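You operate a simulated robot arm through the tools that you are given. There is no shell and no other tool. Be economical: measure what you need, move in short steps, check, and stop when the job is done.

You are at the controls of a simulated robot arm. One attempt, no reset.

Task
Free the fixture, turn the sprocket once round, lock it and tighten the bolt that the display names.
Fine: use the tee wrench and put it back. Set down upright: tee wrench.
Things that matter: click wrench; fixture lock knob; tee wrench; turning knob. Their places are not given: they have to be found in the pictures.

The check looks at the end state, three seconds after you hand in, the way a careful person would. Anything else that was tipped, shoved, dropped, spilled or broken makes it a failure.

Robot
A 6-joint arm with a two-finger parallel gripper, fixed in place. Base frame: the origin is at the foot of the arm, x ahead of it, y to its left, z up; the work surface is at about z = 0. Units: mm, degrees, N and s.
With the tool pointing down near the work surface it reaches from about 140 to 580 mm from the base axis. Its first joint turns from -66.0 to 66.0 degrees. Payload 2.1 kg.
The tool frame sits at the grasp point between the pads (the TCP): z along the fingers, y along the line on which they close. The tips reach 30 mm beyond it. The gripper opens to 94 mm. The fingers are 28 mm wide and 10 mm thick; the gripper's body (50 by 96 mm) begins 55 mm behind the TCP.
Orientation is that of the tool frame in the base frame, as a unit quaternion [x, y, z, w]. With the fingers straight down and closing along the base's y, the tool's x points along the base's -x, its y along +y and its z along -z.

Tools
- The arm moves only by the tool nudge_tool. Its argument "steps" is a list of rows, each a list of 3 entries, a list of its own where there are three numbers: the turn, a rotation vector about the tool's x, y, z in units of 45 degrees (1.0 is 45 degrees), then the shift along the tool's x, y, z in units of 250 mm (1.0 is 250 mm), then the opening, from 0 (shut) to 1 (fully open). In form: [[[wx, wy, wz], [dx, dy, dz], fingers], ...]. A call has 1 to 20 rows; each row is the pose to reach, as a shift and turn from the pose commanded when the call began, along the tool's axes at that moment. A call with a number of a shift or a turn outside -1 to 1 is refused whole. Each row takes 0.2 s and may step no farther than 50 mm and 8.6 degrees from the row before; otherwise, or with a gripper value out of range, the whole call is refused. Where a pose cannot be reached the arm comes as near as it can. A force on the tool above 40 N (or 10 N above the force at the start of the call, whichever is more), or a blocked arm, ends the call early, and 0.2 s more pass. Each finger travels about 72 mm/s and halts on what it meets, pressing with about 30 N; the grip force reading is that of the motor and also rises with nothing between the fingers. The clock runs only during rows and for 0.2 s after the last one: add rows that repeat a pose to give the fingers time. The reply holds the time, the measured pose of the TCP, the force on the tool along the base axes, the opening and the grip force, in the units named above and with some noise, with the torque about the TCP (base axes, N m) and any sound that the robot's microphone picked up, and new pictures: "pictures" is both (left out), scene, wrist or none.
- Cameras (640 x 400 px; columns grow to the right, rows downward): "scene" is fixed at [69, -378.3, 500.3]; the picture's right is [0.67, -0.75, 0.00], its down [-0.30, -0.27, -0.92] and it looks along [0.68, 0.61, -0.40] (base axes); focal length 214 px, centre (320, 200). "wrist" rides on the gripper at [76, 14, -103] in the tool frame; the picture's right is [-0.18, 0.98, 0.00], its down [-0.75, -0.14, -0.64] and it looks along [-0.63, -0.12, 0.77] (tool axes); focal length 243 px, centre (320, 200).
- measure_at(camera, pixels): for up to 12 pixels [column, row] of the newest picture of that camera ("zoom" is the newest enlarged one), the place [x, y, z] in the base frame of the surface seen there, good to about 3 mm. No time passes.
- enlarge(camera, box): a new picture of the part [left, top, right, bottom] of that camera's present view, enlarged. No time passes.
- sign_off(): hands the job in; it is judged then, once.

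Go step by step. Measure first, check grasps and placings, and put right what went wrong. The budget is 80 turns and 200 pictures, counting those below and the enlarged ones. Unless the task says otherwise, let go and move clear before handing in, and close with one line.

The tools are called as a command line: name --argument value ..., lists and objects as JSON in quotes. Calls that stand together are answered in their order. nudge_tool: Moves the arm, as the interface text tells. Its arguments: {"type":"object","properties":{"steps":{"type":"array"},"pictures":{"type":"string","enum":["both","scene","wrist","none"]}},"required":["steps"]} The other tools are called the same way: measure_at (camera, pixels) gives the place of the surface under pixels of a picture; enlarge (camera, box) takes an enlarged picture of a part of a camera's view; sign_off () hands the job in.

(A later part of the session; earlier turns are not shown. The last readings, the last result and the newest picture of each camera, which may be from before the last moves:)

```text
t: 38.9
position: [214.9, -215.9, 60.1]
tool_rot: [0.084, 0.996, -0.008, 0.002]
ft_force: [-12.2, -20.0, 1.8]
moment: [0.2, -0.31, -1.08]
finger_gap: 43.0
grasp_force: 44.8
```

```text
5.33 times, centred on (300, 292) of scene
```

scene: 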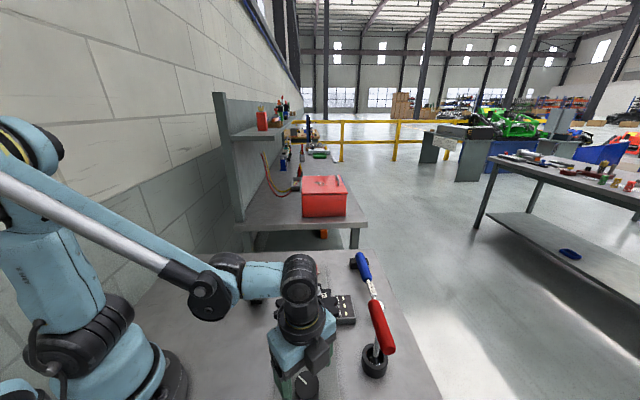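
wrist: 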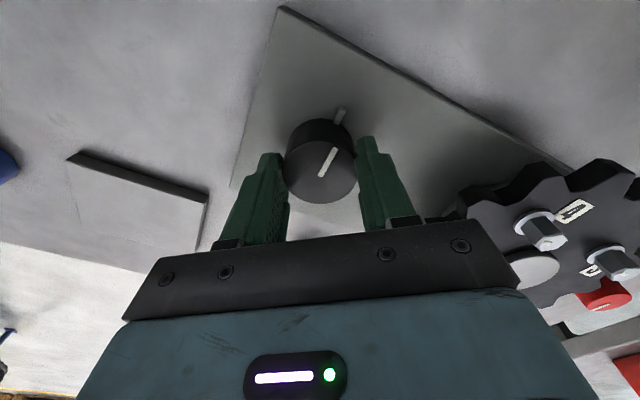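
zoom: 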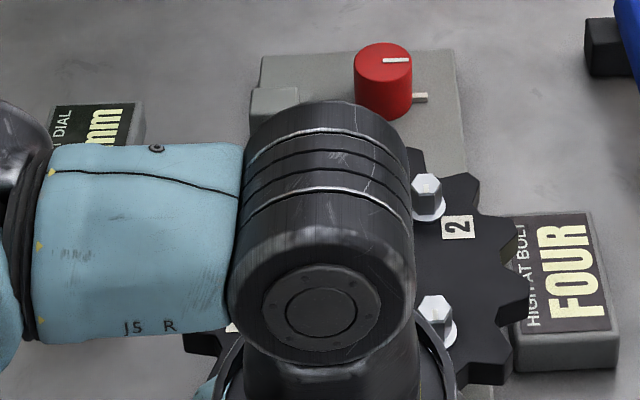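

The mark slipped at the end with 1.1 N·m resisting: the knob has reached its stop (half-turn, 2:1 gearing), and the display now reads "HIGH AT BOLT FOUR" with the sprocket back at its start position. Release and lift to view everything.

nudge_tool --steps '[[[0, 0, 0], [0, 0, 0], 0.5], [[0, 0, 0], [0, 0, 0], 0.7], [[0, 0, 0], [0, 0, 0], 0.75], [[0, 0, 0], [0, 0, -0.16], 0.75], [[0, 0, 0.19], [0, 0, -0.32], 0.75], [[0, 0, 0.38], [0, 0, -0.48], 0.75], [[0, 0, 0.57], [0, 0, -0.64], 0.75], [[0, 0, 0.76], [0, 0, -0.76], 0.75], [[0, 0, 0.95], [0.1, 0, -0.76], 0.75], [[0, 0, 1], [0.2, 0, -0.76], 0.75]]'

enlarge --camera "scene" --box '[220, 240, 420, 400]'

```text
t: 41.1
position: [162.9, -203.5, 251.5]
tool_rot: [0.46, 0.888, -0.005, 0.005]
ft_force: [-0.5, -0.2, -0.3]
moment: [0.0, 0.0, -0.03]
finger_gap: 70.6
grasp_force: 0.0
```

scene: 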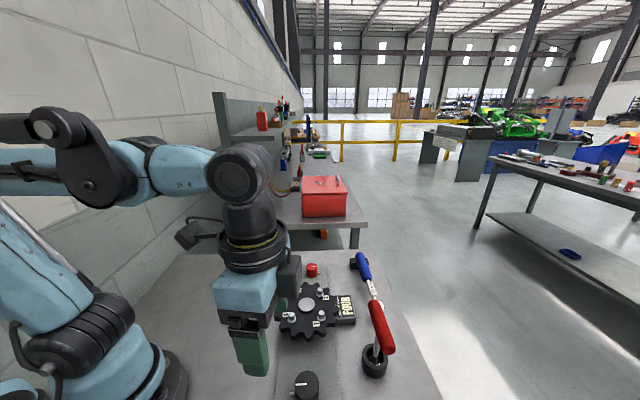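
wrist: 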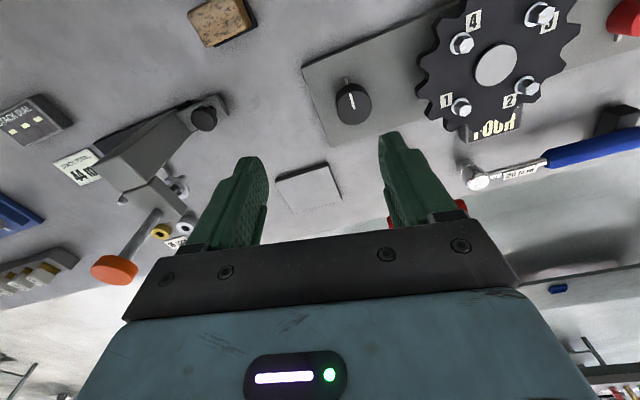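

```text
2.50 times, centred on (320, 320) of scene
```

zoom: 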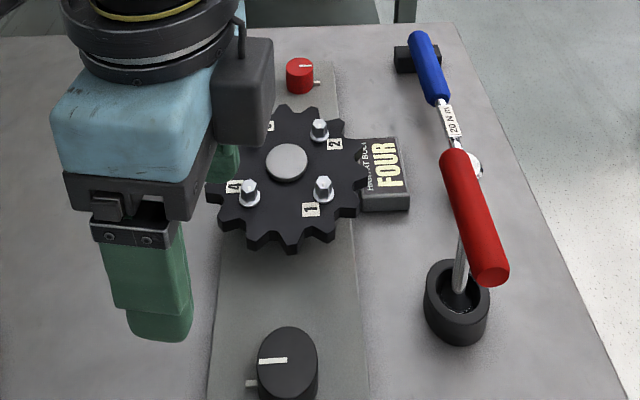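

Sprocket is back home, display "FOUR" → bolt 4. Now to the lock knob again.

nudge_tool --steps '[[[0, 0, 0], [0, 0.19, 0], 0.6], [[0, 0, 0], [0, 0.38, 0], 0.6], [[0, 0, 0], [0, 0.57, 0], 0.6], [[0, 0, 0], [0, 0.76, 0], 0.6], [[0, 0, 0], [-0.006, 0.95, 0], 0.6]]' --pictures "scene"

nudge_tool --steps '[[[0, 0, 0.18], [0, 0.15, 0], 0.6], [[0, 0, 0.36], [-0.004, 0.3, 0], 0.6], [[0, 0, 0.54], [-0.008, 0.408, 0], 0.6], [[0, 0, 0.72], [-0.008, 0.408, 0.15], 0.6], [[0, 0, 0.76], [-0.008, 0.408, 0.32], 0.6], [[0, 0, 0.76], [-0.008, 0.408, 0.4], 0.6], [[0, 0, 0.76], [-0.008, 0.408, 0.4], 0.6]]'

enlarge --camera "scene" --box '[220, 240, 420, 400]'

```text
t: 42.3
position: [358.7, -64.7, 250.0]
tool_rot: [0.46, 0.888, -0.004, 0.004]
ft_force: [0.0, -0.7, -0.9]
moment: [0.04, 0.03, -0.01]
finger_gap: 56.7
grasp_force: 0.0
```

scene: 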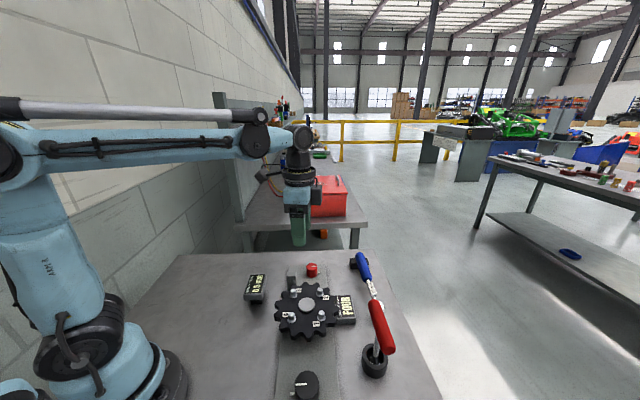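

```text
t: 43.9
position: [444.0, -10.1, 147.6]
tool_rot: [0.7, 0.714, -0.003, 0.006]
ft_force: [-0.3, -0.3, -0.2]
moment: [0.02, 0.02, -0.02]
finger_gap: 56.4
grasp_force: 0.0
```

scene: 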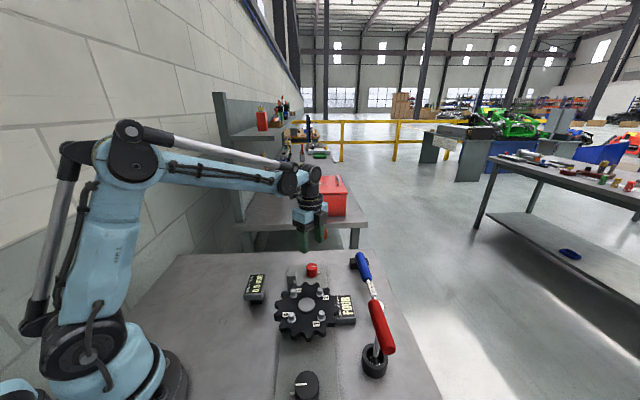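
wrist: 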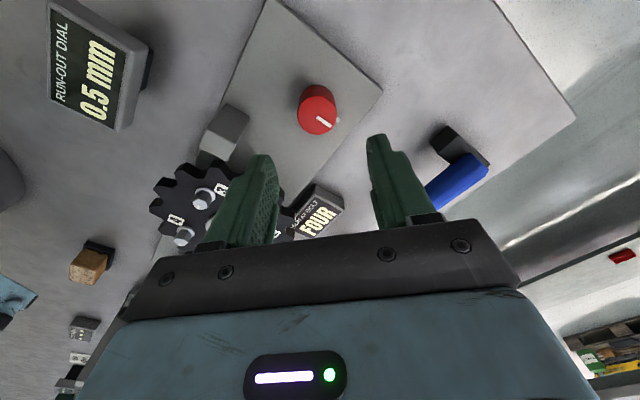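

```text
2.50 times, centred on (320, 320) of scene
```

zoom: 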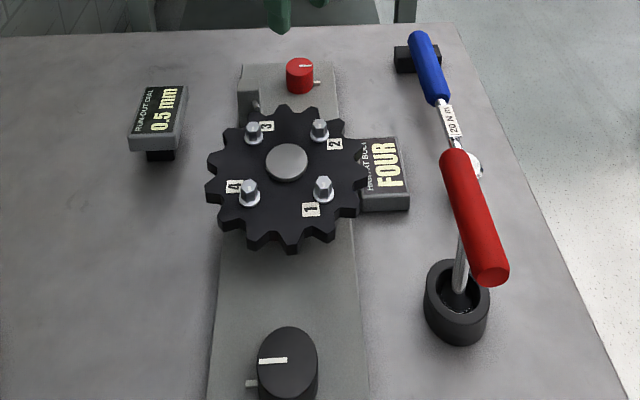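

Run-out 0.5 mm, high at bolt FOUR. Descend onto the red knob, close.

nudge_tool --steps '[[[0, 0, 0], [0, -0.006, 0.15], 0.6], [[0, 0, 0], [0, -0.006, 0.28], 0.6], [[0, 0, 0], [0, -0.006, 0.35], 0.6], [[0, 0, 0], [0, -0.006, 0.35], 0.45], [[0, 0, 0], [0, -0.006, 0.35], 0.3], [[0, 0, 0], [0, -0.006, 0.35], 0.25], [[0, 0, 0], [0, -0.006, 0.35], 0.25]]' --pictures "wrist"

nudge_tool --steps '[[[0, 0, -0.14], [0, 0, 0], 0.25], [[0, 0, -0.28], [0, 0, 0], 0.25], [[0, 0, -0.42], [0, 0, 0], 0.25], [[0, 0, -0.56], [0, 0, 0], 0.25], [[0, 0, -0.7], [0, 0, 0], 0.25], [[0, 0, -0.84], [0, 0, 0], 0.25], [[0, 0, -1], [0, 0, 0], 0.25]]' --pictures "wrist"

```text
t: 45.5
position: [442.8, -11.3, 58.8]
tool_rot: [0.7, 0.714, -0.006, 0.004]
ft_force: [-22.3, -0.4, -15.2]
moment: [0.03, -0.27, -0.01]
finger_gap: 33.4
grasp_force: 44.6
```

wrist: 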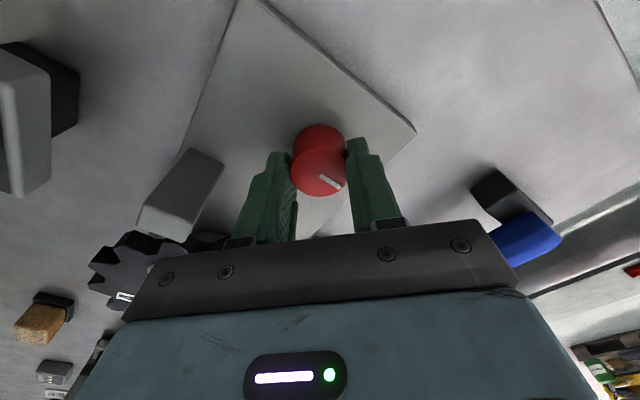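

```text
t: 46.0
position: [442.6, -12.9, 59.2]
tool_rot: [0.662, 0.75, -0.005, 0.004]
ft_force: [-2.0, -0.8, -3.0]
moment: [0.07, -0.4, 0.0]
finger_gap: 33.7
grasp_force: 45.3
stopped in row 2: the force on the tool passed its limit at 40 N (the readings are from after the stop); the commanded pose is now the measured one
```

wrist: 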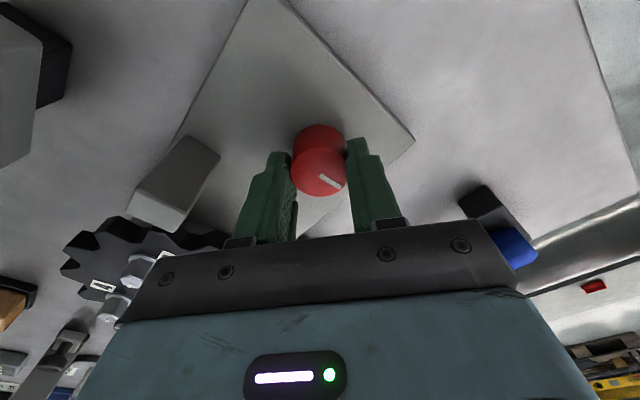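

The stop re-zeroed the command onto the knob's axis and force is now ~0; the knob is following. Continue CCW.

nudge_tool --steps '[[[0, 0, -0.14], [0, 0, 0], 0.25], [[0, 0, -0.28], [0, 0, 0], 0.25], [[0, 0, -0.42], [0, 0, 0], 0.25], [[0, 0, -0.56], [0, 0, 0], 0.25], [[0, 0, -0.7], [0, 0, 0], 0.25], [[0, 0, -0.84], [0, 0, 0], 0.25], [[0, 0, -1], [0, 0, 0], 0.25]]' --pictures "wrist"

nudge_tool --steps '[[[0, 0, -0.14], [0, 0, 0], 0.25], [[0, 0, -0.28], [0, 0, 0], 0.25], [[0, 0, -0.42], [0, 0, 0], 0.25], [[0, 0, -0.56], [0, 0, 0], 0.25], [[0, 0, -0.7], [0, 0, 0], 0.25], [[0, 0, -0.84], [0, 0, 0], 0.25], [[0, 0, -1], [0, 0, 0], 0.25]]' --pictures "wrist"

```text
t: 47.5
position: [442.3, -12.4, 59.8]
tool_rot: [0.324, 0.946, -0.005, 0.002]
ft_force: [4.0, 0.9, -22.8]
moment: [0.28, -0.99, 0.02]
finger_gap: 33.6
grasp_force: 45.1
```

wrist: 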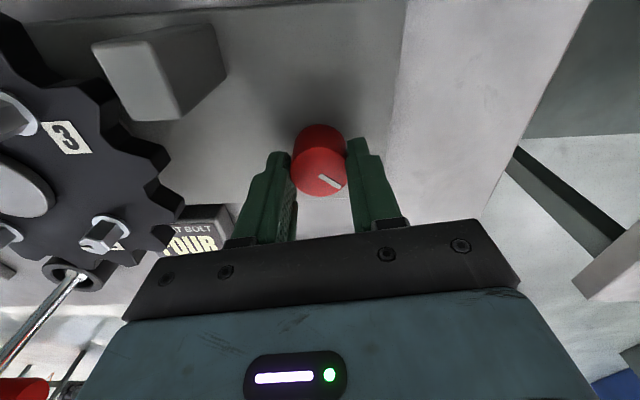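

```text
t: 49.1
position: [442.1, -9.7, 60.2]
tool_rot: [-0.064, 0.998, -0.005, -0.002]
ft_force: [5.2, 14.5, 16.5]
moment: [0.65, -0.19, -0.17]
finger_gap: 33.7
grasp_force: 45.3
```

wrist: 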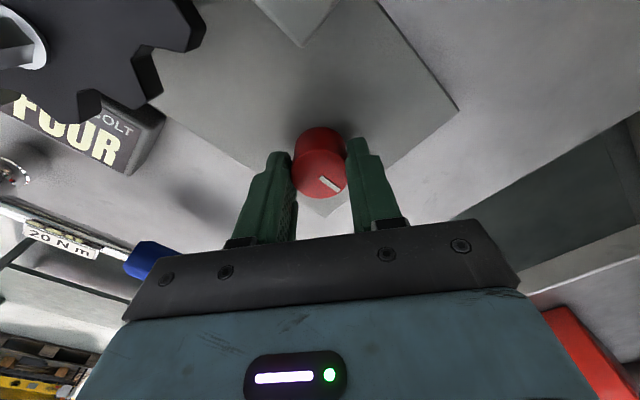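

Nearly there (mark still tracking, slight torque). Turn ~20° further to seat against the stop.

nudge_tool --steps '[[[0, 0, -0.14], [0, 0, 0], 0.25], [[0, 0, -0.28], [0, 0, 0], 0.25], [[0, 0, -0.42], [0, 0, 0], 0.25]]' --pictures "wrist"

nudge_tool --steps '[[[0, 0, 0], [0, 0, 0], 0.45], [[0, 0, 0], [0, 0, 0], 0.6], [[0, 0, 0], [0, 0, 0], 0.6], [[0, 0, 0], [0, 0, -0.16], 0.6], [[0, 0, 0.18], [0, 0, -0.34], 0.6], [[0, 0, 0.36], [0, 0, -0.5], 0.6], [[0, 0, 0.54], [0, 0, -0.68], 0.6], [[0, 0, 0.72], [0, 0, -0.76], 0.6], [[0, 0, 0.9], [0, 0, -0.76], 0.6]]'

enlarge --camera "scene" --box '[240, 255, 360, 330]'

```text
t: 50.0
position: [441.2, -10.0, 58.7]
tool_rot: [-0.226, 0.974, -0.006, -0.002]
ft_force: [-2.0, 11.4, -3.3]
moment: [0.99, 0.14, -0.47]
finger_gap: 33.6
grasp_force: 44.1
```

wrist: 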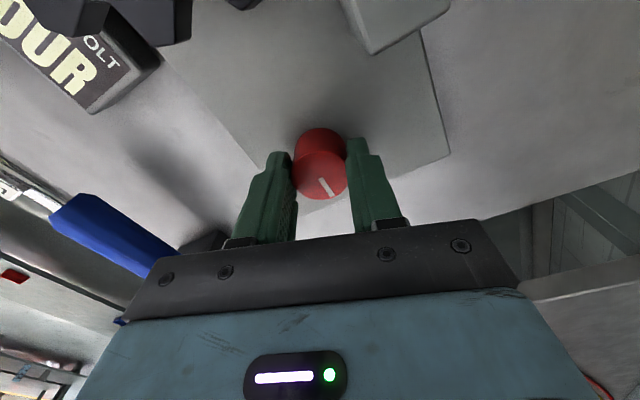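

```text
t: 52.0
position: [441.6, -7.7, 249.4]
tool_rot: [0.127, 0.992, -0.006, 0.001]
ft_force: [0.0, 0.9, -0.5]
moment: [0.01, 0.0, 0.0]
finger_gap: 56.3
grasp_force: 0.1
```

scene: 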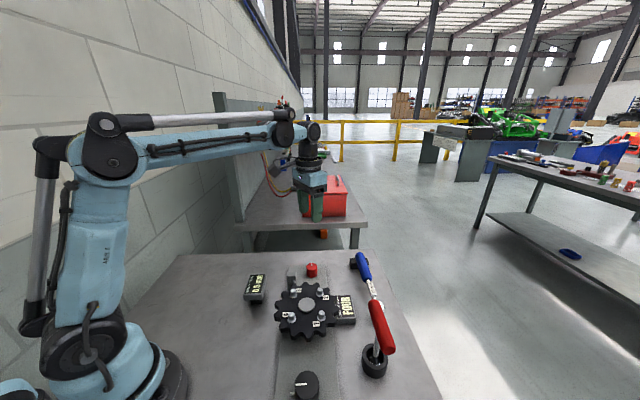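
wrist: 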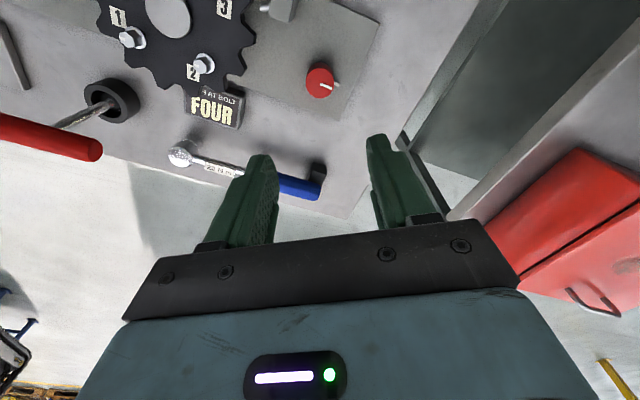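

```text
5.33 times, centred on (300, 292) of scene
```

zoom: 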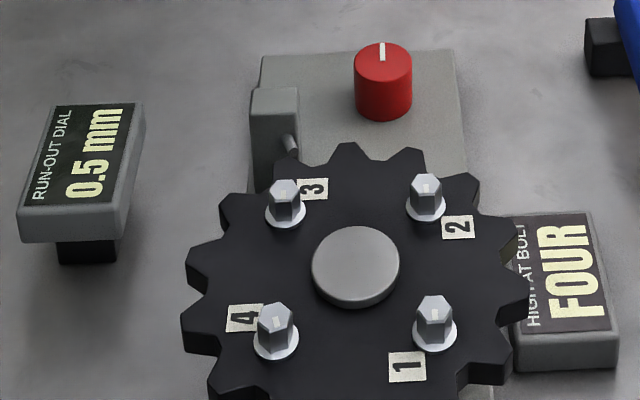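

Locked again: red mark points as at the start, sprocket home, displays hold 0.5 mm / FOUR. Now go above the tee wrench with the pads set to close across its handle.

nudge_tool --steps '[[[0, 0, -0.16], [0.015, -0.15, 0], 0.6], [[0, 0, -0.32], [0.03, -0.3, 0], 0.6], [[0, 0, -0.48], [0.045, -0.45, 0], 0.6], [[0, 0, -0.64], [0.06, -0.6, 0], 0.6]]' --pictures "none"

nudge_tool --steps '[[[0, 0, -0.16], [0.074, -0.108, 0], 0.6], [[0, 0, -0.32], [0.148, -0.216, 0], 0.6], [[0, 0, -0.48], [0.222, -0.324, 0], 0.6], [[0, 0, -0.64], [0.296, -0.432, 0], 0.6], [[0, 0, -0.64], [0.296, -0.432, 0], 0.6]]'

```text
t: 53.0
position: [390.1, -150.1, 250.3]
tool_rot: [-0.126, 0.992, -0.006, -0.001]
ft_force: [0.0, -1.1, 0.8]
moment: [0.01, 0.0, 0.0]
finger_gap: 56.6
grasp_force: 0.0
```

```text
t: 54.1
position: [346.0, -275.9, 251.9]
tool_rot: [-0.368, 0.93, -0.006, -0.002]
ft_force: [-0.3, -0.3, 0.2]
moment: [0.0, 0.03, 0.01]
finger_gap: 56.4
grasp_force: 0.1
```

scene: 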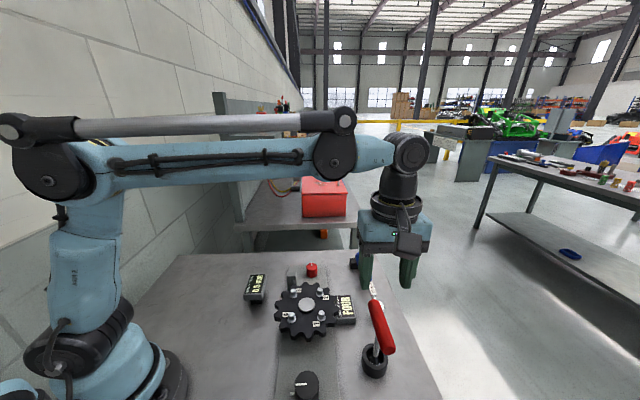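
wrist: 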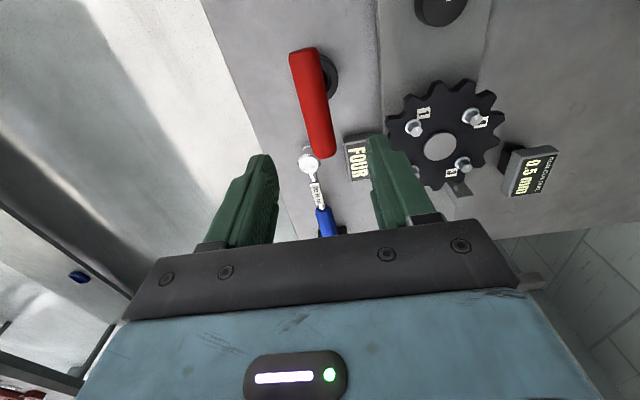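

The bar runs from (303,52) to (322,152) in the wrist view. Measure it and the cup.

measure_at --camera "wrist" --pixels '[[304, 55], [310, 80], [314, 104], [318, 130], [321, 150], [301, 104], [326, 104], [331, 72], [336, 82], [326, 95], [320, 54], [308, 152]]'

enlarge --camera "wrist" --box '[260, 30, 380, 190]'

enlarge --camera "wrist" --box '[380, 70, 520, 200]'

measure_at --camera "scene" --pixels '[[370, 345], [373, 350], [378, 330], [390, 350], [371, 310], [380, 303]]'

```text
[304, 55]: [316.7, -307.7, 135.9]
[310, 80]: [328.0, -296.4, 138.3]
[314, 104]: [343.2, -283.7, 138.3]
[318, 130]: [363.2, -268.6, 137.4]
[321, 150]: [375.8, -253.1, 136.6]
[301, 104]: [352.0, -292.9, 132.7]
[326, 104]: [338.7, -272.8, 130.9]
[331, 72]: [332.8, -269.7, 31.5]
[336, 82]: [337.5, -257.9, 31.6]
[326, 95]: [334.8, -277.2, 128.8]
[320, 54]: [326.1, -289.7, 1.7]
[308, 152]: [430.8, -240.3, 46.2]
```

```text
2.50 times, centred on (320, 110) of wrist
```

zoom: 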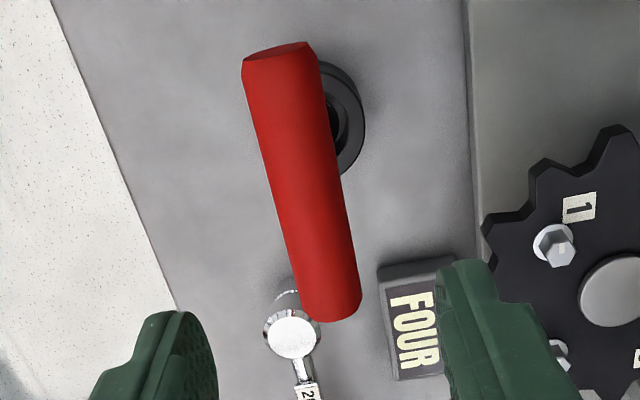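

```text
3.08 times, centred on (450, 135) of wrist
```

zoom: 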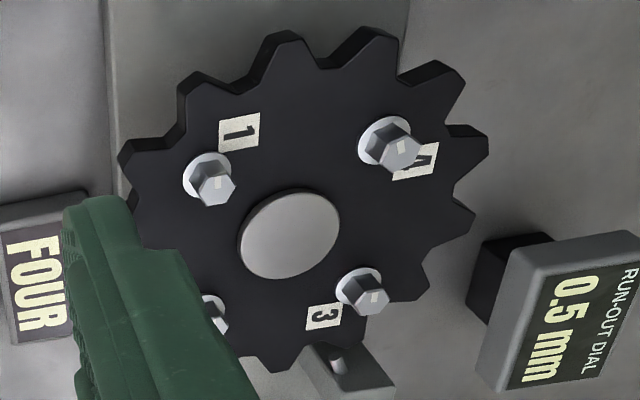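

```text
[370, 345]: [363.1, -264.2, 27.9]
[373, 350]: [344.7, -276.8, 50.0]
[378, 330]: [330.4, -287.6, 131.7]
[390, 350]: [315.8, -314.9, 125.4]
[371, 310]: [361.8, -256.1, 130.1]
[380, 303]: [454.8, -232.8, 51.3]
```

Bar axis ≈ z 126, centre ≈ (346,-276), running at 43°, and the pads are already aligned across it. I'll level the small tilt and descend around the bar, then check.

nudge_tool --steps '[[[-0.012, -0.01, 0], [0, 0, 0.15], 0.7], [[-0.012, -0.01, 0], [0, 0, 0.3], 0.7], [[-0.012, -0.01, 0], [0, 0, 0.4], 0.7], [[-0.012, -0.01, 0], [0, 0, 0.5], 0.7], [[-0.012, -0.01, 0], [0, 0, 0.5], 0.7]]'

enlarge --camera "scene" --box '[320, 220, 440, 390]'

```text
t: 55.4
position: [344.1, -273.8, 127.3]
tool_rot: [-0.367, 0.93, 0.0, -0.001]
ft_force: [0.2, 0.3, -0.1]
moment: [0.02, 0.0, -0.04]
finger_gap: 65.7
grasp_force: 0.1
```

scene: 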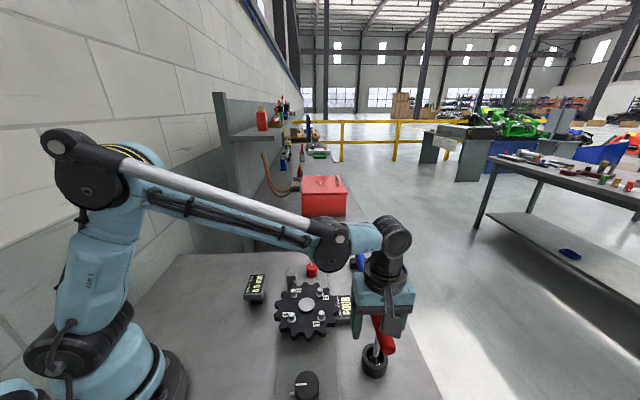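
wrist: 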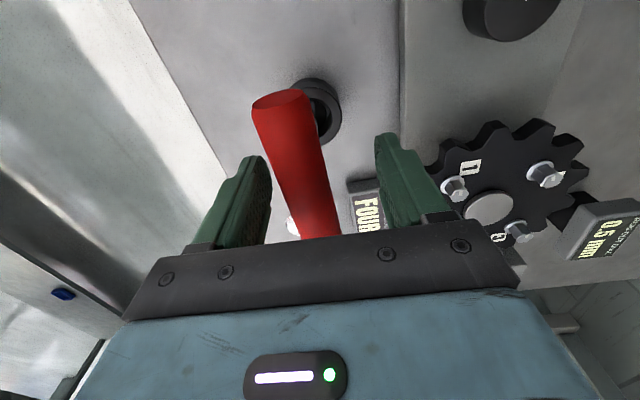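

```text
2.35 times, centred on (380, 305) of scene
```

zoom: 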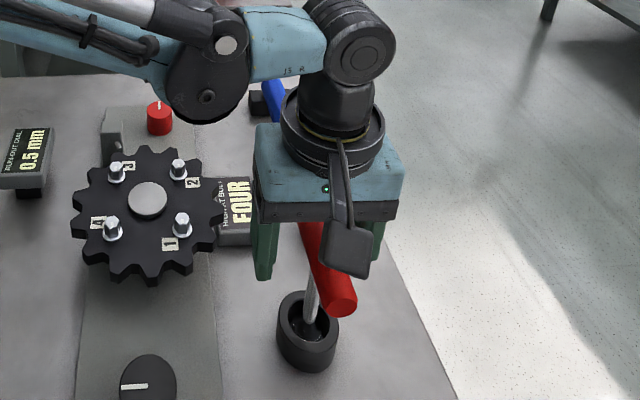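

The bar appears left of centre between the pads (bar edges 287/332 vs pads 270/380). Measure its sides before closing.

measure_at --camera "wrist" --pixels '[[283, 180], [300, 180], [325, 180], [290, 220], [335, 220], [312, 220], [268, 180], [381, 180], [303, 230], [280, 100], [305, 100], [256, 110]]'

```text
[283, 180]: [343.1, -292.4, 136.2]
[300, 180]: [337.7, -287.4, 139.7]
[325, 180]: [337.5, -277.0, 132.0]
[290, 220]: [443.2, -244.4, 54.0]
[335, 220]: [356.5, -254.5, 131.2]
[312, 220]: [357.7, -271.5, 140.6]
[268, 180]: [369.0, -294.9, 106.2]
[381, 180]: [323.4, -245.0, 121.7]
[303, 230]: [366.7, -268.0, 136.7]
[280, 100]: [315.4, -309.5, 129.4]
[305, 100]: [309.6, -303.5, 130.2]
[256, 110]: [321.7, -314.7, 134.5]
```

The bar axis is ~6 mm toward the left pad; shift by that and close gently.

nudge_tool --steps '[[[0, 0, 0], [0, -0.024, 0], 0.7], [[0, 0, 0], [0, -0.024, 0], 0.55], [[0, 0, 0], [0, -0.024, 0], 0.4], [[0, 0, 0], [0, -0.024, 0], 0.3], [[0, 0, 0], [0, -0.024, 0], 0.15], [[0, 0, 0], [0, -0.024, 0], 0.15]]'

enlarge --camera "scene" --box '[320, 220, 440, 390]'

```text
t: 56.8
position: [348.8, -281.1, 127.4]
tool_rot: [-0.367, 0.93, 0.0, -0.001]
ft_force: [0.6, -0.9, 0.3]
moment: [-0.05, 0.01, 0.02]
finger_gap: 30.1
grasp_force: 29.9
```

scene: 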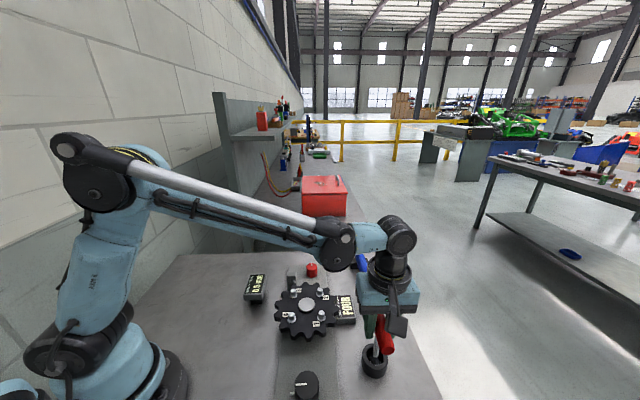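
wrist: 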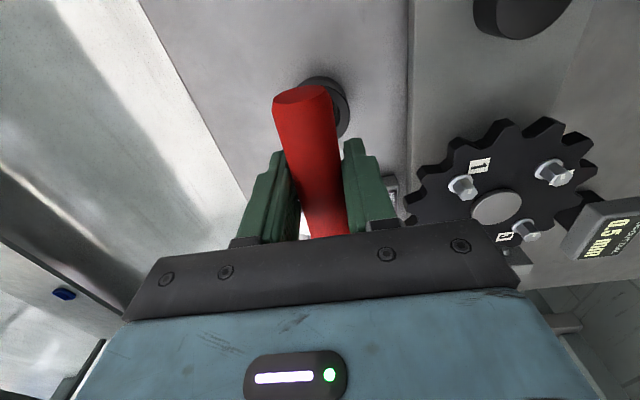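

```text
2.35 times, centred on (380, 305) of scene
```

zoom: 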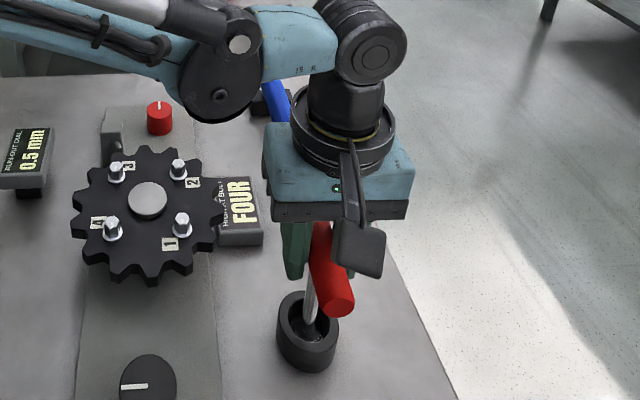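

Give the fingers more time to confirm the grip.

nudge_tool --steps '[[[0, 0, 0], [0, 0, 0], 0.15], [[0, 0, 0], [0, 0, 0], 0.15], [[0, 0, 0], [0, 0, 0], 0.1]]' --pictures "wrist"

```text
t: 57.5
position: [349.1, -279.8, 127.1]
tool_rot: [-0.367, 0.93, 0.001, -0.002]
ft_force: [-0.4, -0.9, 1.9]
moment: [-0.04, 0.05, -0.02]
finger_gap: 29.7
grasp_force: 30.2
```

wrist: 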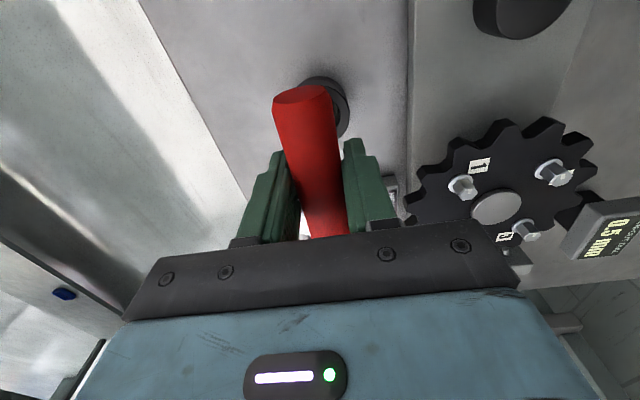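

Firm at ~30 mm. Lift straight up 60 mm slowly and check it hangs plumb.

nudge_tool --steps '[[[0, 0, 0], [0, 0, -0.05], 0.1], [[0, 0, 0], [0, 0, -0.1], 0.1], [[0, 0, 0], [0, 0, -0.16], 0.1], [[0, 0, 0], [0, 0, -0.24], 0.1], [[0, 0, 0], [0, 0, -0.32], 0.1], [[0, 0, 0], [0, 0, -0.4], 0.1], [[0, 0, 0], [0, 0, -0.4], 0.1]]'

enlarge --camera "scene" --box '[320, 200, 460, 390]'

```text
t: 59.1
position: [349.8, -281.1, 228.5]
tool_rot: [-0.368, 0.93, 0.0, -0.001]
ft_force: [0.0, -0.6, -2.8]
moment: [0.0, 0.03, -0.03]
finger_gap: 29.7
grasp_force: 30.2
```

scene: 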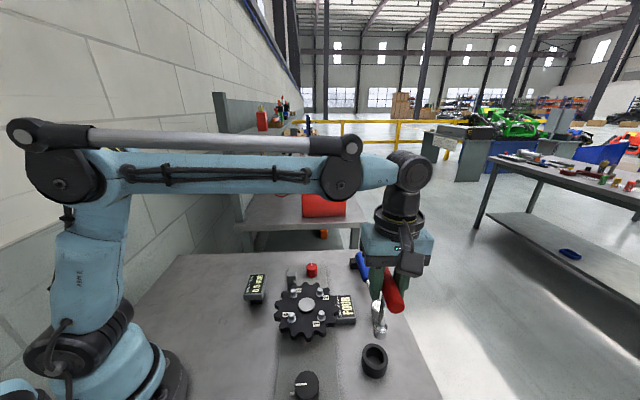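
wrist: 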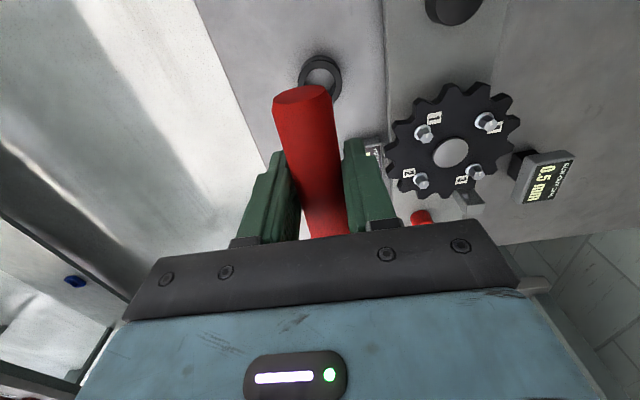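

```text
2.11 times, centred on (390, 295) of scene
```

zoom: 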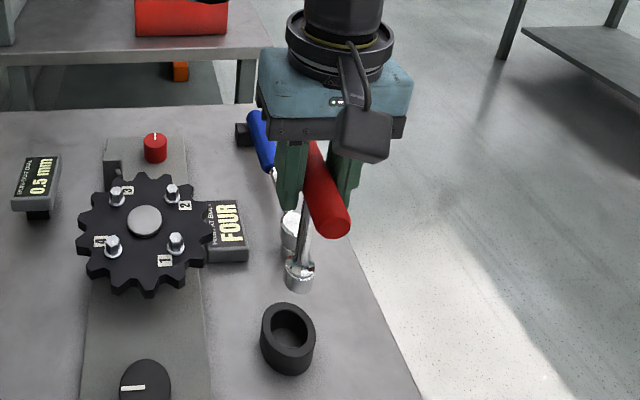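

Lifted clean; the socket end is visible. Zoom on it and measure socket, shaft and empty cup.

enlarge --camera "scene" --box '[355, 250, 415, 345]'

measure_at --camera "scene" --pixels '[[379, 311], [380, 325], [378, 332], [375, 326], [385, 326], [381, 300], [374, 349], [365, 357], [386, 357], [375, 365], [375, 376]]'

```text
4.21 times, centred on (385, 298) of scene
```

zoom: 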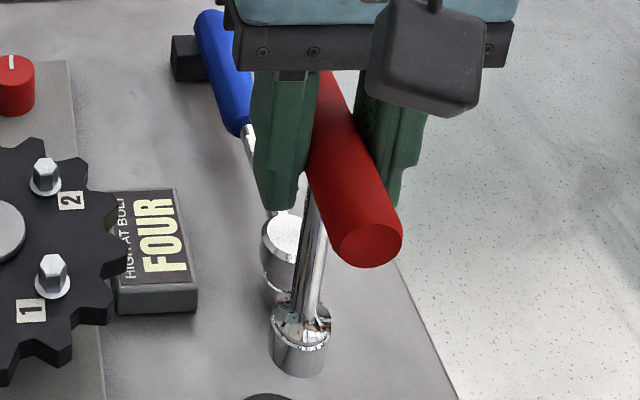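

```text
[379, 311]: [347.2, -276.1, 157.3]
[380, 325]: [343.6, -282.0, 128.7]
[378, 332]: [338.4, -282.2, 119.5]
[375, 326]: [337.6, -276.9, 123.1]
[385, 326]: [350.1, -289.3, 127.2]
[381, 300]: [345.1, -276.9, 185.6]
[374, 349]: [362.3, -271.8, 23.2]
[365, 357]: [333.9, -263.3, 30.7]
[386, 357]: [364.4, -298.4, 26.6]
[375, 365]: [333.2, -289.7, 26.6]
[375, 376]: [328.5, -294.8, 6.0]
```

Take several readings along the shaft and socket in the zoomed picture to get their axis relative to the tool.

measure_at --camera "zoom" --pixels '[[312, 215], [310, 235], [308, 250], [306, 265], [305, 280], [303, 295], [298, 340], [298, 355], [298, 368], [299, 375], [370, 245], [305, 345]]'

measure_at --camera "wrist" --pixels '[[320, 70], [303, 75], [338, 75], [320, 92], [320, 60], [487, 120], [480, 115], [495, 115], [487, 128], [450, 152], [424, 132], [475, 172]]'

enlarge --camera "wrist" --box '[440, 80, 540, 170]'

```text
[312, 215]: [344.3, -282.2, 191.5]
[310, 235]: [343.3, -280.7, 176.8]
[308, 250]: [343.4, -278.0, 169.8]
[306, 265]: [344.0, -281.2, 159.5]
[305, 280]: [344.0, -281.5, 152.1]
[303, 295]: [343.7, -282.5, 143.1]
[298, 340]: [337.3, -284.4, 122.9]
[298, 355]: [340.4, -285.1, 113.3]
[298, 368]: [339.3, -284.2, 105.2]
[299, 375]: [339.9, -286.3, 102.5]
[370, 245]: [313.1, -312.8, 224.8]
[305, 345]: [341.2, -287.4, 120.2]
```

```text
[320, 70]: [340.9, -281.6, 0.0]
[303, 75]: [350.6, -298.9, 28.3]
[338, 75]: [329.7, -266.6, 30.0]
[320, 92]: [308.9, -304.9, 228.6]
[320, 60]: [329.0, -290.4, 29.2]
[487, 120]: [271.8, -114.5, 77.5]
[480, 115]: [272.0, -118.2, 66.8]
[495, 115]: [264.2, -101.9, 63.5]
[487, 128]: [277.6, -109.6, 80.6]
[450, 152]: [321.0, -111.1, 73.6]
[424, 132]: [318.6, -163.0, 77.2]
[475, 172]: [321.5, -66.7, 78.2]
```

```text
4.44 times, centred on (490, 125) of wrist
```

zoom: 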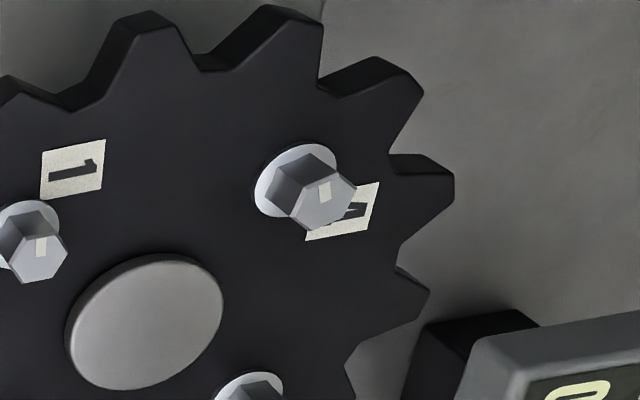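

Shaft is plumb and essentially on the TCP axis, and the socket's bottom is 127 mm below the TCP. Now pin down bolt 4's head in the zoom.

measure_at --camera "zoom" --pixels '[[322, 200], [325, 182], [295, 205], [345, 185], [310, 222], [350, 200], [318, 180], [268, 185], [330, 155], [285, 150], [335, 210], [300, 190]]'

enlarge --camera "scene" --box '[270, 285, 340, 335]'

```text
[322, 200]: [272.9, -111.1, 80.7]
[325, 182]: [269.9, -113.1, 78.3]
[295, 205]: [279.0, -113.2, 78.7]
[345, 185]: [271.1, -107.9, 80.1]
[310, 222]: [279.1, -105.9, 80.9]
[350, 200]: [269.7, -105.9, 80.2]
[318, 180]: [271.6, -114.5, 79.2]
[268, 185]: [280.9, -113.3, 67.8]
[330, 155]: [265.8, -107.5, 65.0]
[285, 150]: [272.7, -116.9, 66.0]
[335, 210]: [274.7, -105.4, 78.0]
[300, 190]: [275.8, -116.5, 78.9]
```

```text
8.00 times, centred on (305, 310) of scene
```

zoom: 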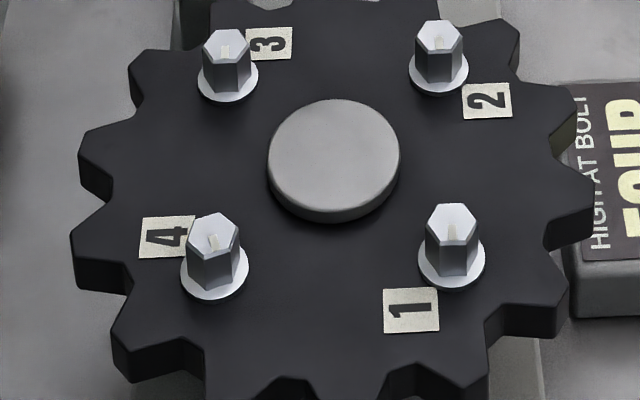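

Measure the bolt tops from the scene side too.

measure_at --camera "zoom" --pixels '[[213, 232], [205, 225], [222, 240], [213, 242], [452, 222], [450, 235], [440, 38], [440, 48], [226, 46], [226, 55], [333, 155], [213, 222]]'

```text
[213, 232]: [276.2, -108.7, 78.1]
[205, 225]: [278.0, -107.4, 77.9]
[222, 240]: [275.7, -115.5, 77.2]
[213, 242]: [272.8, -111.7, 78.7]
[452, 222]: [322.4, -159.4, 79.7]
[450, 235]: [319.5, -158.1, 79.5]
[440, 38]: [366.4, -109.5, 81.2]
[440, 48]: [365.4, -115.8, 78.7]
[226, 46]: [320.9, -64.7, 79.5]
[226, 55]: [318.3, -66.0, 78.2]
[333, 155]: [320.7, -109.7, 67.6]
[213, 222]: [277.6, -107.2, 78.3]
```

Bolt 4 head centre ≈ (274,-111.5), top z≈80. Carry the wrench over it with ~25 mm clearance.

nudge_tool --steps '[[[0, 0, 0], [0, 0, -0.05], 0.1], [[0, 0, 0], [-0.04, 0.116, -0.05], 0.1], [[0, 0, 0], [-0.081, 0.232, -0.05], 0.1], [[0, 0, 0], [-0.122, 0.348, -0.05], 0.1], [[0, 0, 0], [-0.162, 0.463, -0.05], 0.1], [[0, 0, 0], [-0.203, 0.579, -0.05], 0.1], [[0, 0, 0], [-0.243, 0.695, -0.05], 0.1], [[0, 0, 0], [-0.243, 0.695, 0], 0.1], [[0, 0, 0], [-0.243, 0.695, 0.02], 0.1], [[0, 0, 0], [-0.243, 0.695, 0.02], 0.1]]'

enlarge --camera "scene" --box '[260, 255, 340, 335]'

```text
t: 61.4
position: [274.6, -110.8, 223.9]
tool_rot: [-0.367, 0.93, -0.001, -0.001]
ft_force: [0.2, -0.5, -2.4]
moment: [0.0, -0.02, 0.03]
finger_gap: 29.7
grasp_force: 30.0
```

scene: 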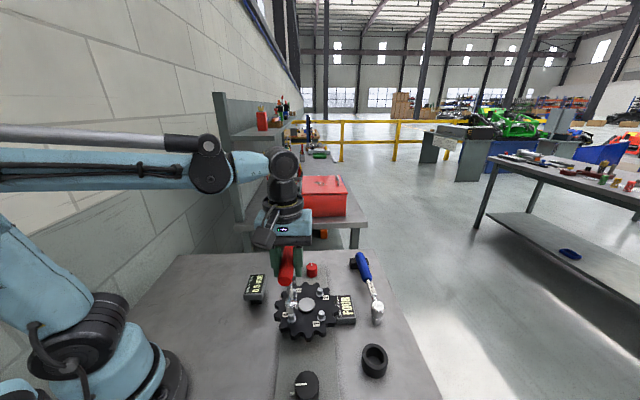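
wrist: 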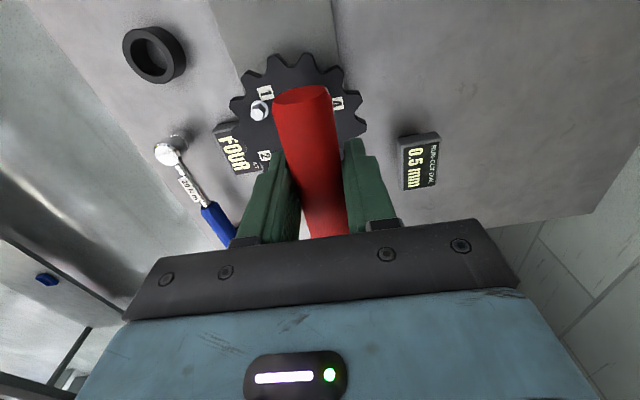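

```text
5.00 times, centred on (300, 295) of scene
```

zoom: 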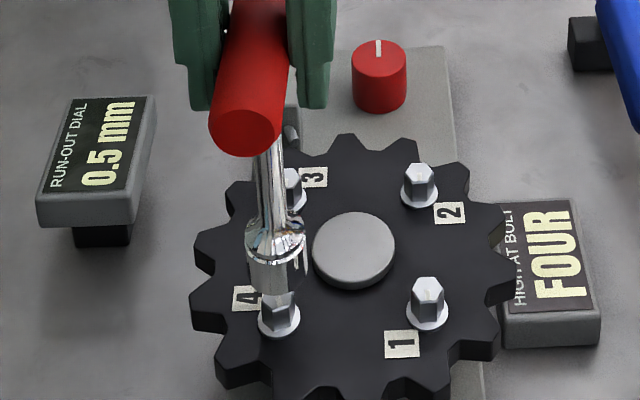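

The socket (centre col ~277 in zoom) lines up laterally with bolt 4 (~279). Check the depth direction by measuring both fronts.

measure_at --camera "zoom" --pixels '[[268, 190], [269, 200], [271, 215], [273, 268], [275, 278], [276, 284], [279, 308], [279, 314], [279, 300], [279, 332], [252, 275], [301, 278]]'

```text
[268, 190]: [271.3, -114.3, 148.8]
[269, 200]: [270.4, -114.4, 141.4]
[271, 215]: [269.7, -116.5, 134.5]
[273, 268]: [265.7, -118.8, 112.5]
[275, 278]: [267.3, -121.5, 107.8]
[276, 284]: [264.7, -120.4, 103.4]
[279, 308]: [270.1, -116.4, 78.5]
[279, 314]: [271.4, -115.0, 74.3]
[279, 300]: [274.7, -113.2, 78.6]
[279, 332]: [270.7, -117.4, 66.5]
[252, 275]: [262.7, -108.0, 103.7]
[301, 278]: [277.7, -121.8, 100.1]
```

Only ~1 mm off. Correct and lower slowly to the head, watching the force.

nudge_tool --steps '[[[0, 0, 0], [-0.0023, -0.0022, 0.02], 0.1], [[0, 0, 0], [-0.0023, -0.0022, 0.04], 0.1], [[0, 0, 0], [-0.0023, -0.0022, 0.055], 0.1], [[0, 0, 0], [-0.0023, -0.0022, 0.065], 0.1], [[0, 0, 0], [-0.0023, -0.0022, 0.072], 0.1], [[0, 0, 0], [-0.0023, -0.0022, 0.08], 0.1]]'

enlarge --camera "scene" --box '[260, 255, 340, 335]'

```text
t: 62.6
position: [276.4, -110.6, 207.2]
tool_rot: [-0.368, 0.93, -0.001, 0.0]
ft_force: [0.4, 0.4, 13.3]
moment: [0.06, 0.1, 0.02]
finger_gap: 29.6
grasp_force: 30.0
stopped in row 6: the force on the tool passed its limit at 43 N (the readings are from after the stop); the commanded pose is now the measured one
```

scene: 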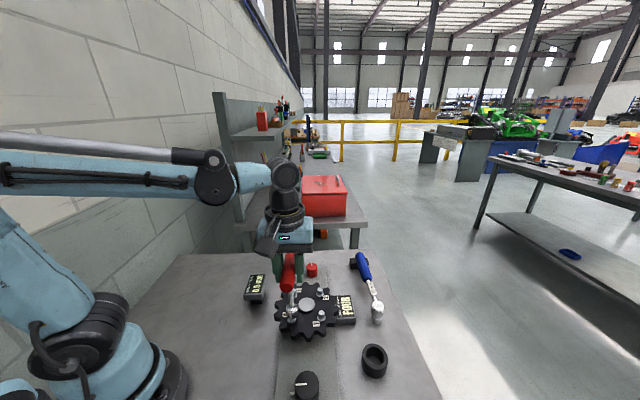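
wrist: 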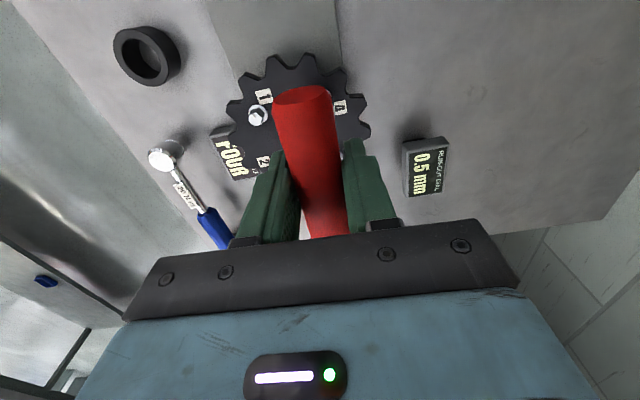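

```text
5.00 times, centred on (300, 295) of scene
```

zoom: 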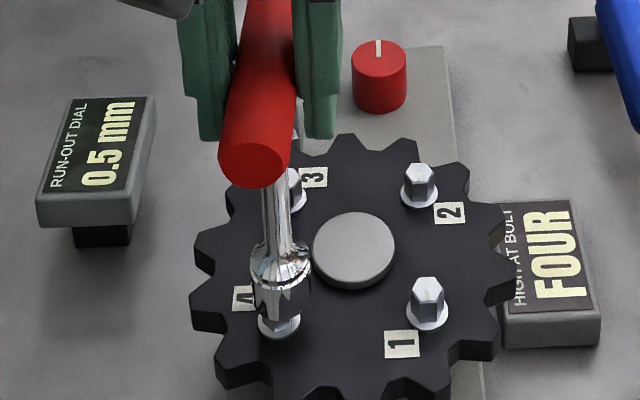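

The socket touched the top of the head (z 207) without dropping on. Compare the socket and bolt flange positions again.

measure_at --camera "zoom" --pixels '[[272, 200], [273, 215], [275, 230], [281, 285], [281, 295], [281, 302], [279, 328], [279, 334], [262, 325], [296, 325]]'

enlarge --camera "scene" --box '[276, 290, 312, 326]'

```text
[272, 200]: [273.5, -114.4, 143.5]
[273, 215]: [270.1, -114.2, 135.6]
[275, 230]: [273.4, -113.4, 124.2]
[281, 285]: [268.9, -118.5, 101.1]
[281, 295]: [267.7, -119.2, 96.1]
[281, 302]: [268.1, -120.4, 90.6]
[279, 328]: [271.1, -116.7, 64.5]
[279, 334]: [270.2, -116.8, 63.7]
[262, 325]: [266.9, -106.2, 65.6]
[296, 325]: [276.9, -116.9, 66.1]
```

```text
11.11 times, centred on (294, 308) of scene
```

zoom: 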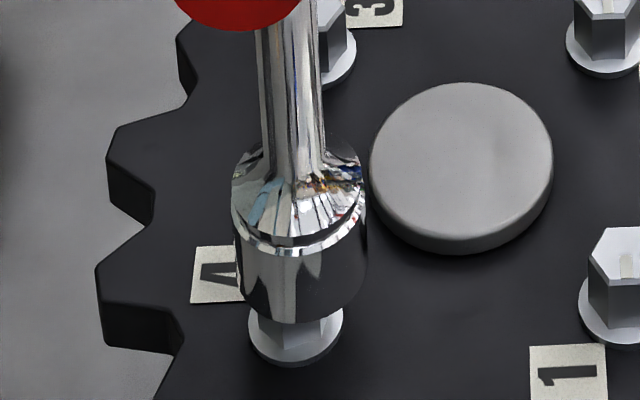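

The socket sits ~1.6 mm to the right of the bolt. Lift slightly, shift, then press lightly while turning clockwise to find the hex.

nudge_tool --steps '[[[0, 0, 0], [0, 0, -0.012], 0.1], [[0, 0, 0], [0.0008, 0.0062, -0.012], 0.1], [[0, 0, 0], [0.0008, 0.0062, 0], 0.1], [[0, 0, 0], [0.0008, 0.0062, 0.005], 0.1], [[0, 0, 0.06], [0.0008, 0.0062, 0.005], 0.1], [[0, 0, 0.12], [0.0008, 0.0062, 0.006], 0.1], [[0, 0, 0.18], [0.0008, 0.0062, 0.006], 0.1], [[0, 0, 0.24], [0.0008, 0.0062, 0.007], 0.1], [[0, 0, 0.3], [0.0008, 0.0062, 0.007], 0.1]]'

enlarge --camera "scene" --box '[276, 290, 312, 326]'

```text
t: 64.7
position: [275.1, -108.3, 204.5]
tool_rot: [-0.256, 0.967, -0.001, -0.001]
ft_force: [0.4, 0.0, -2.2]
moment: [0.02, 0.01, 0.01]
finger_gap: 29.9
grasp_force: 29.8
```

scene: 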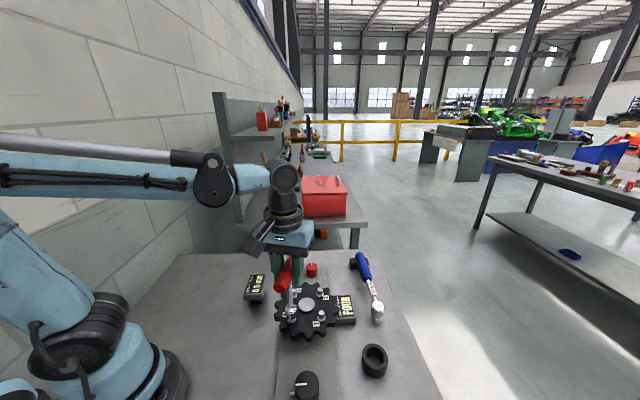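
wrist: 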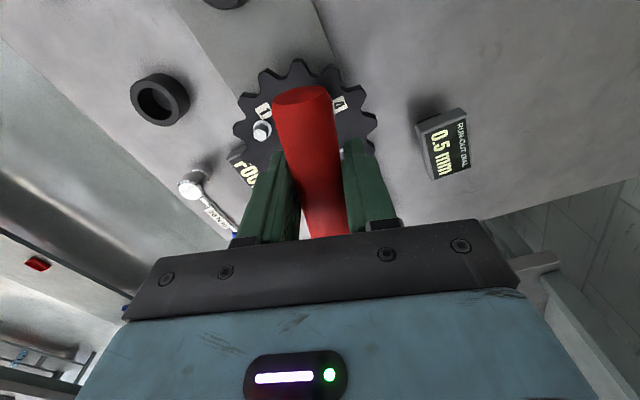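

```text
11.11 times, centred on (294, 308) of scene
```

zoom: 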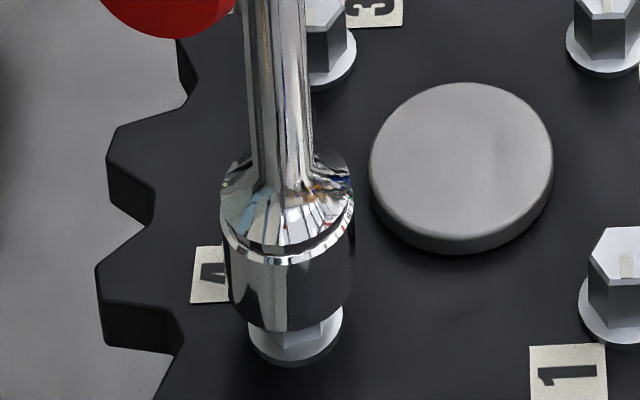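

z is 204.5 with no contact force — below the earlier contact, so it has started onto the head. Nudge slightly right and continue down.

nudge_tool --steps '[[[0, 0, 0], [0, -0.002, 0.006], 0.1], [[0, 0, 0], [0, -0.002, 0.012], 0.1], [[0, 0, 0], [0, -0.002, 0.018], 0.1], [[0, 0, 0], [0, -0.002, 0.024], 0.1], [[0, 0, 0], [0, -0.002, 0.03], 0.1]]'

enlarge --camera "scene" --box '[276, 290, 312, 326]'

```text
t: 65.8
position: [275.1, -109.1, 197.4]
tool_rot: [-0.256, 0.967, -0.001, -0.001]
ft_force: [0.2, -0.3, -2.2]
moment: [0.0, -0.01, 0.0]
finger_gap: 29.8
grasp_force: 30.5
```

scene: 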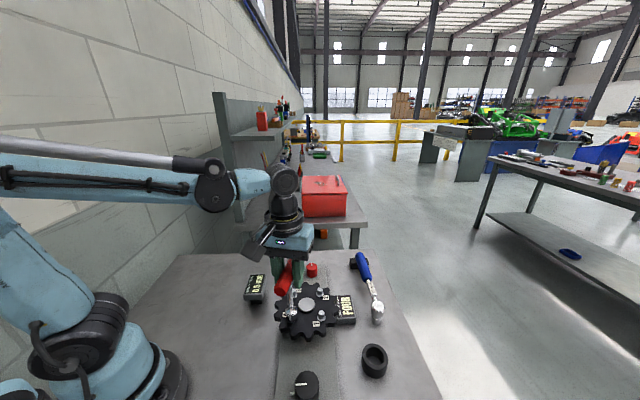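
wrist: 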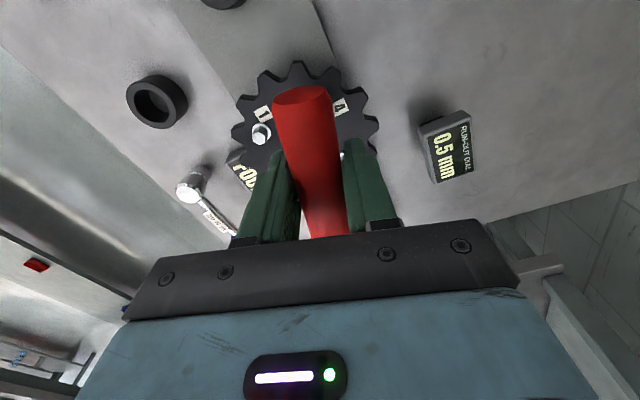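

```text
11.11 times, centred on (294, 308) of scene
```

zoom: 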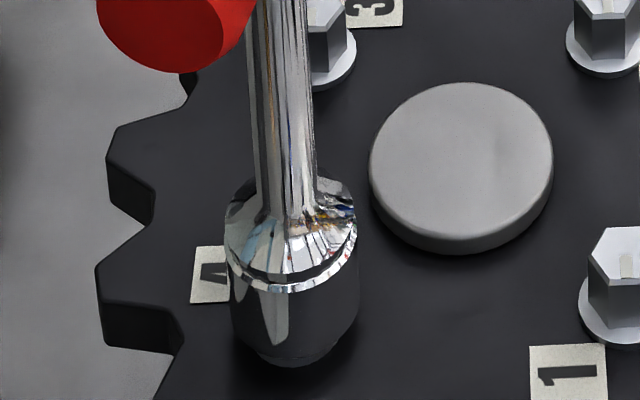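

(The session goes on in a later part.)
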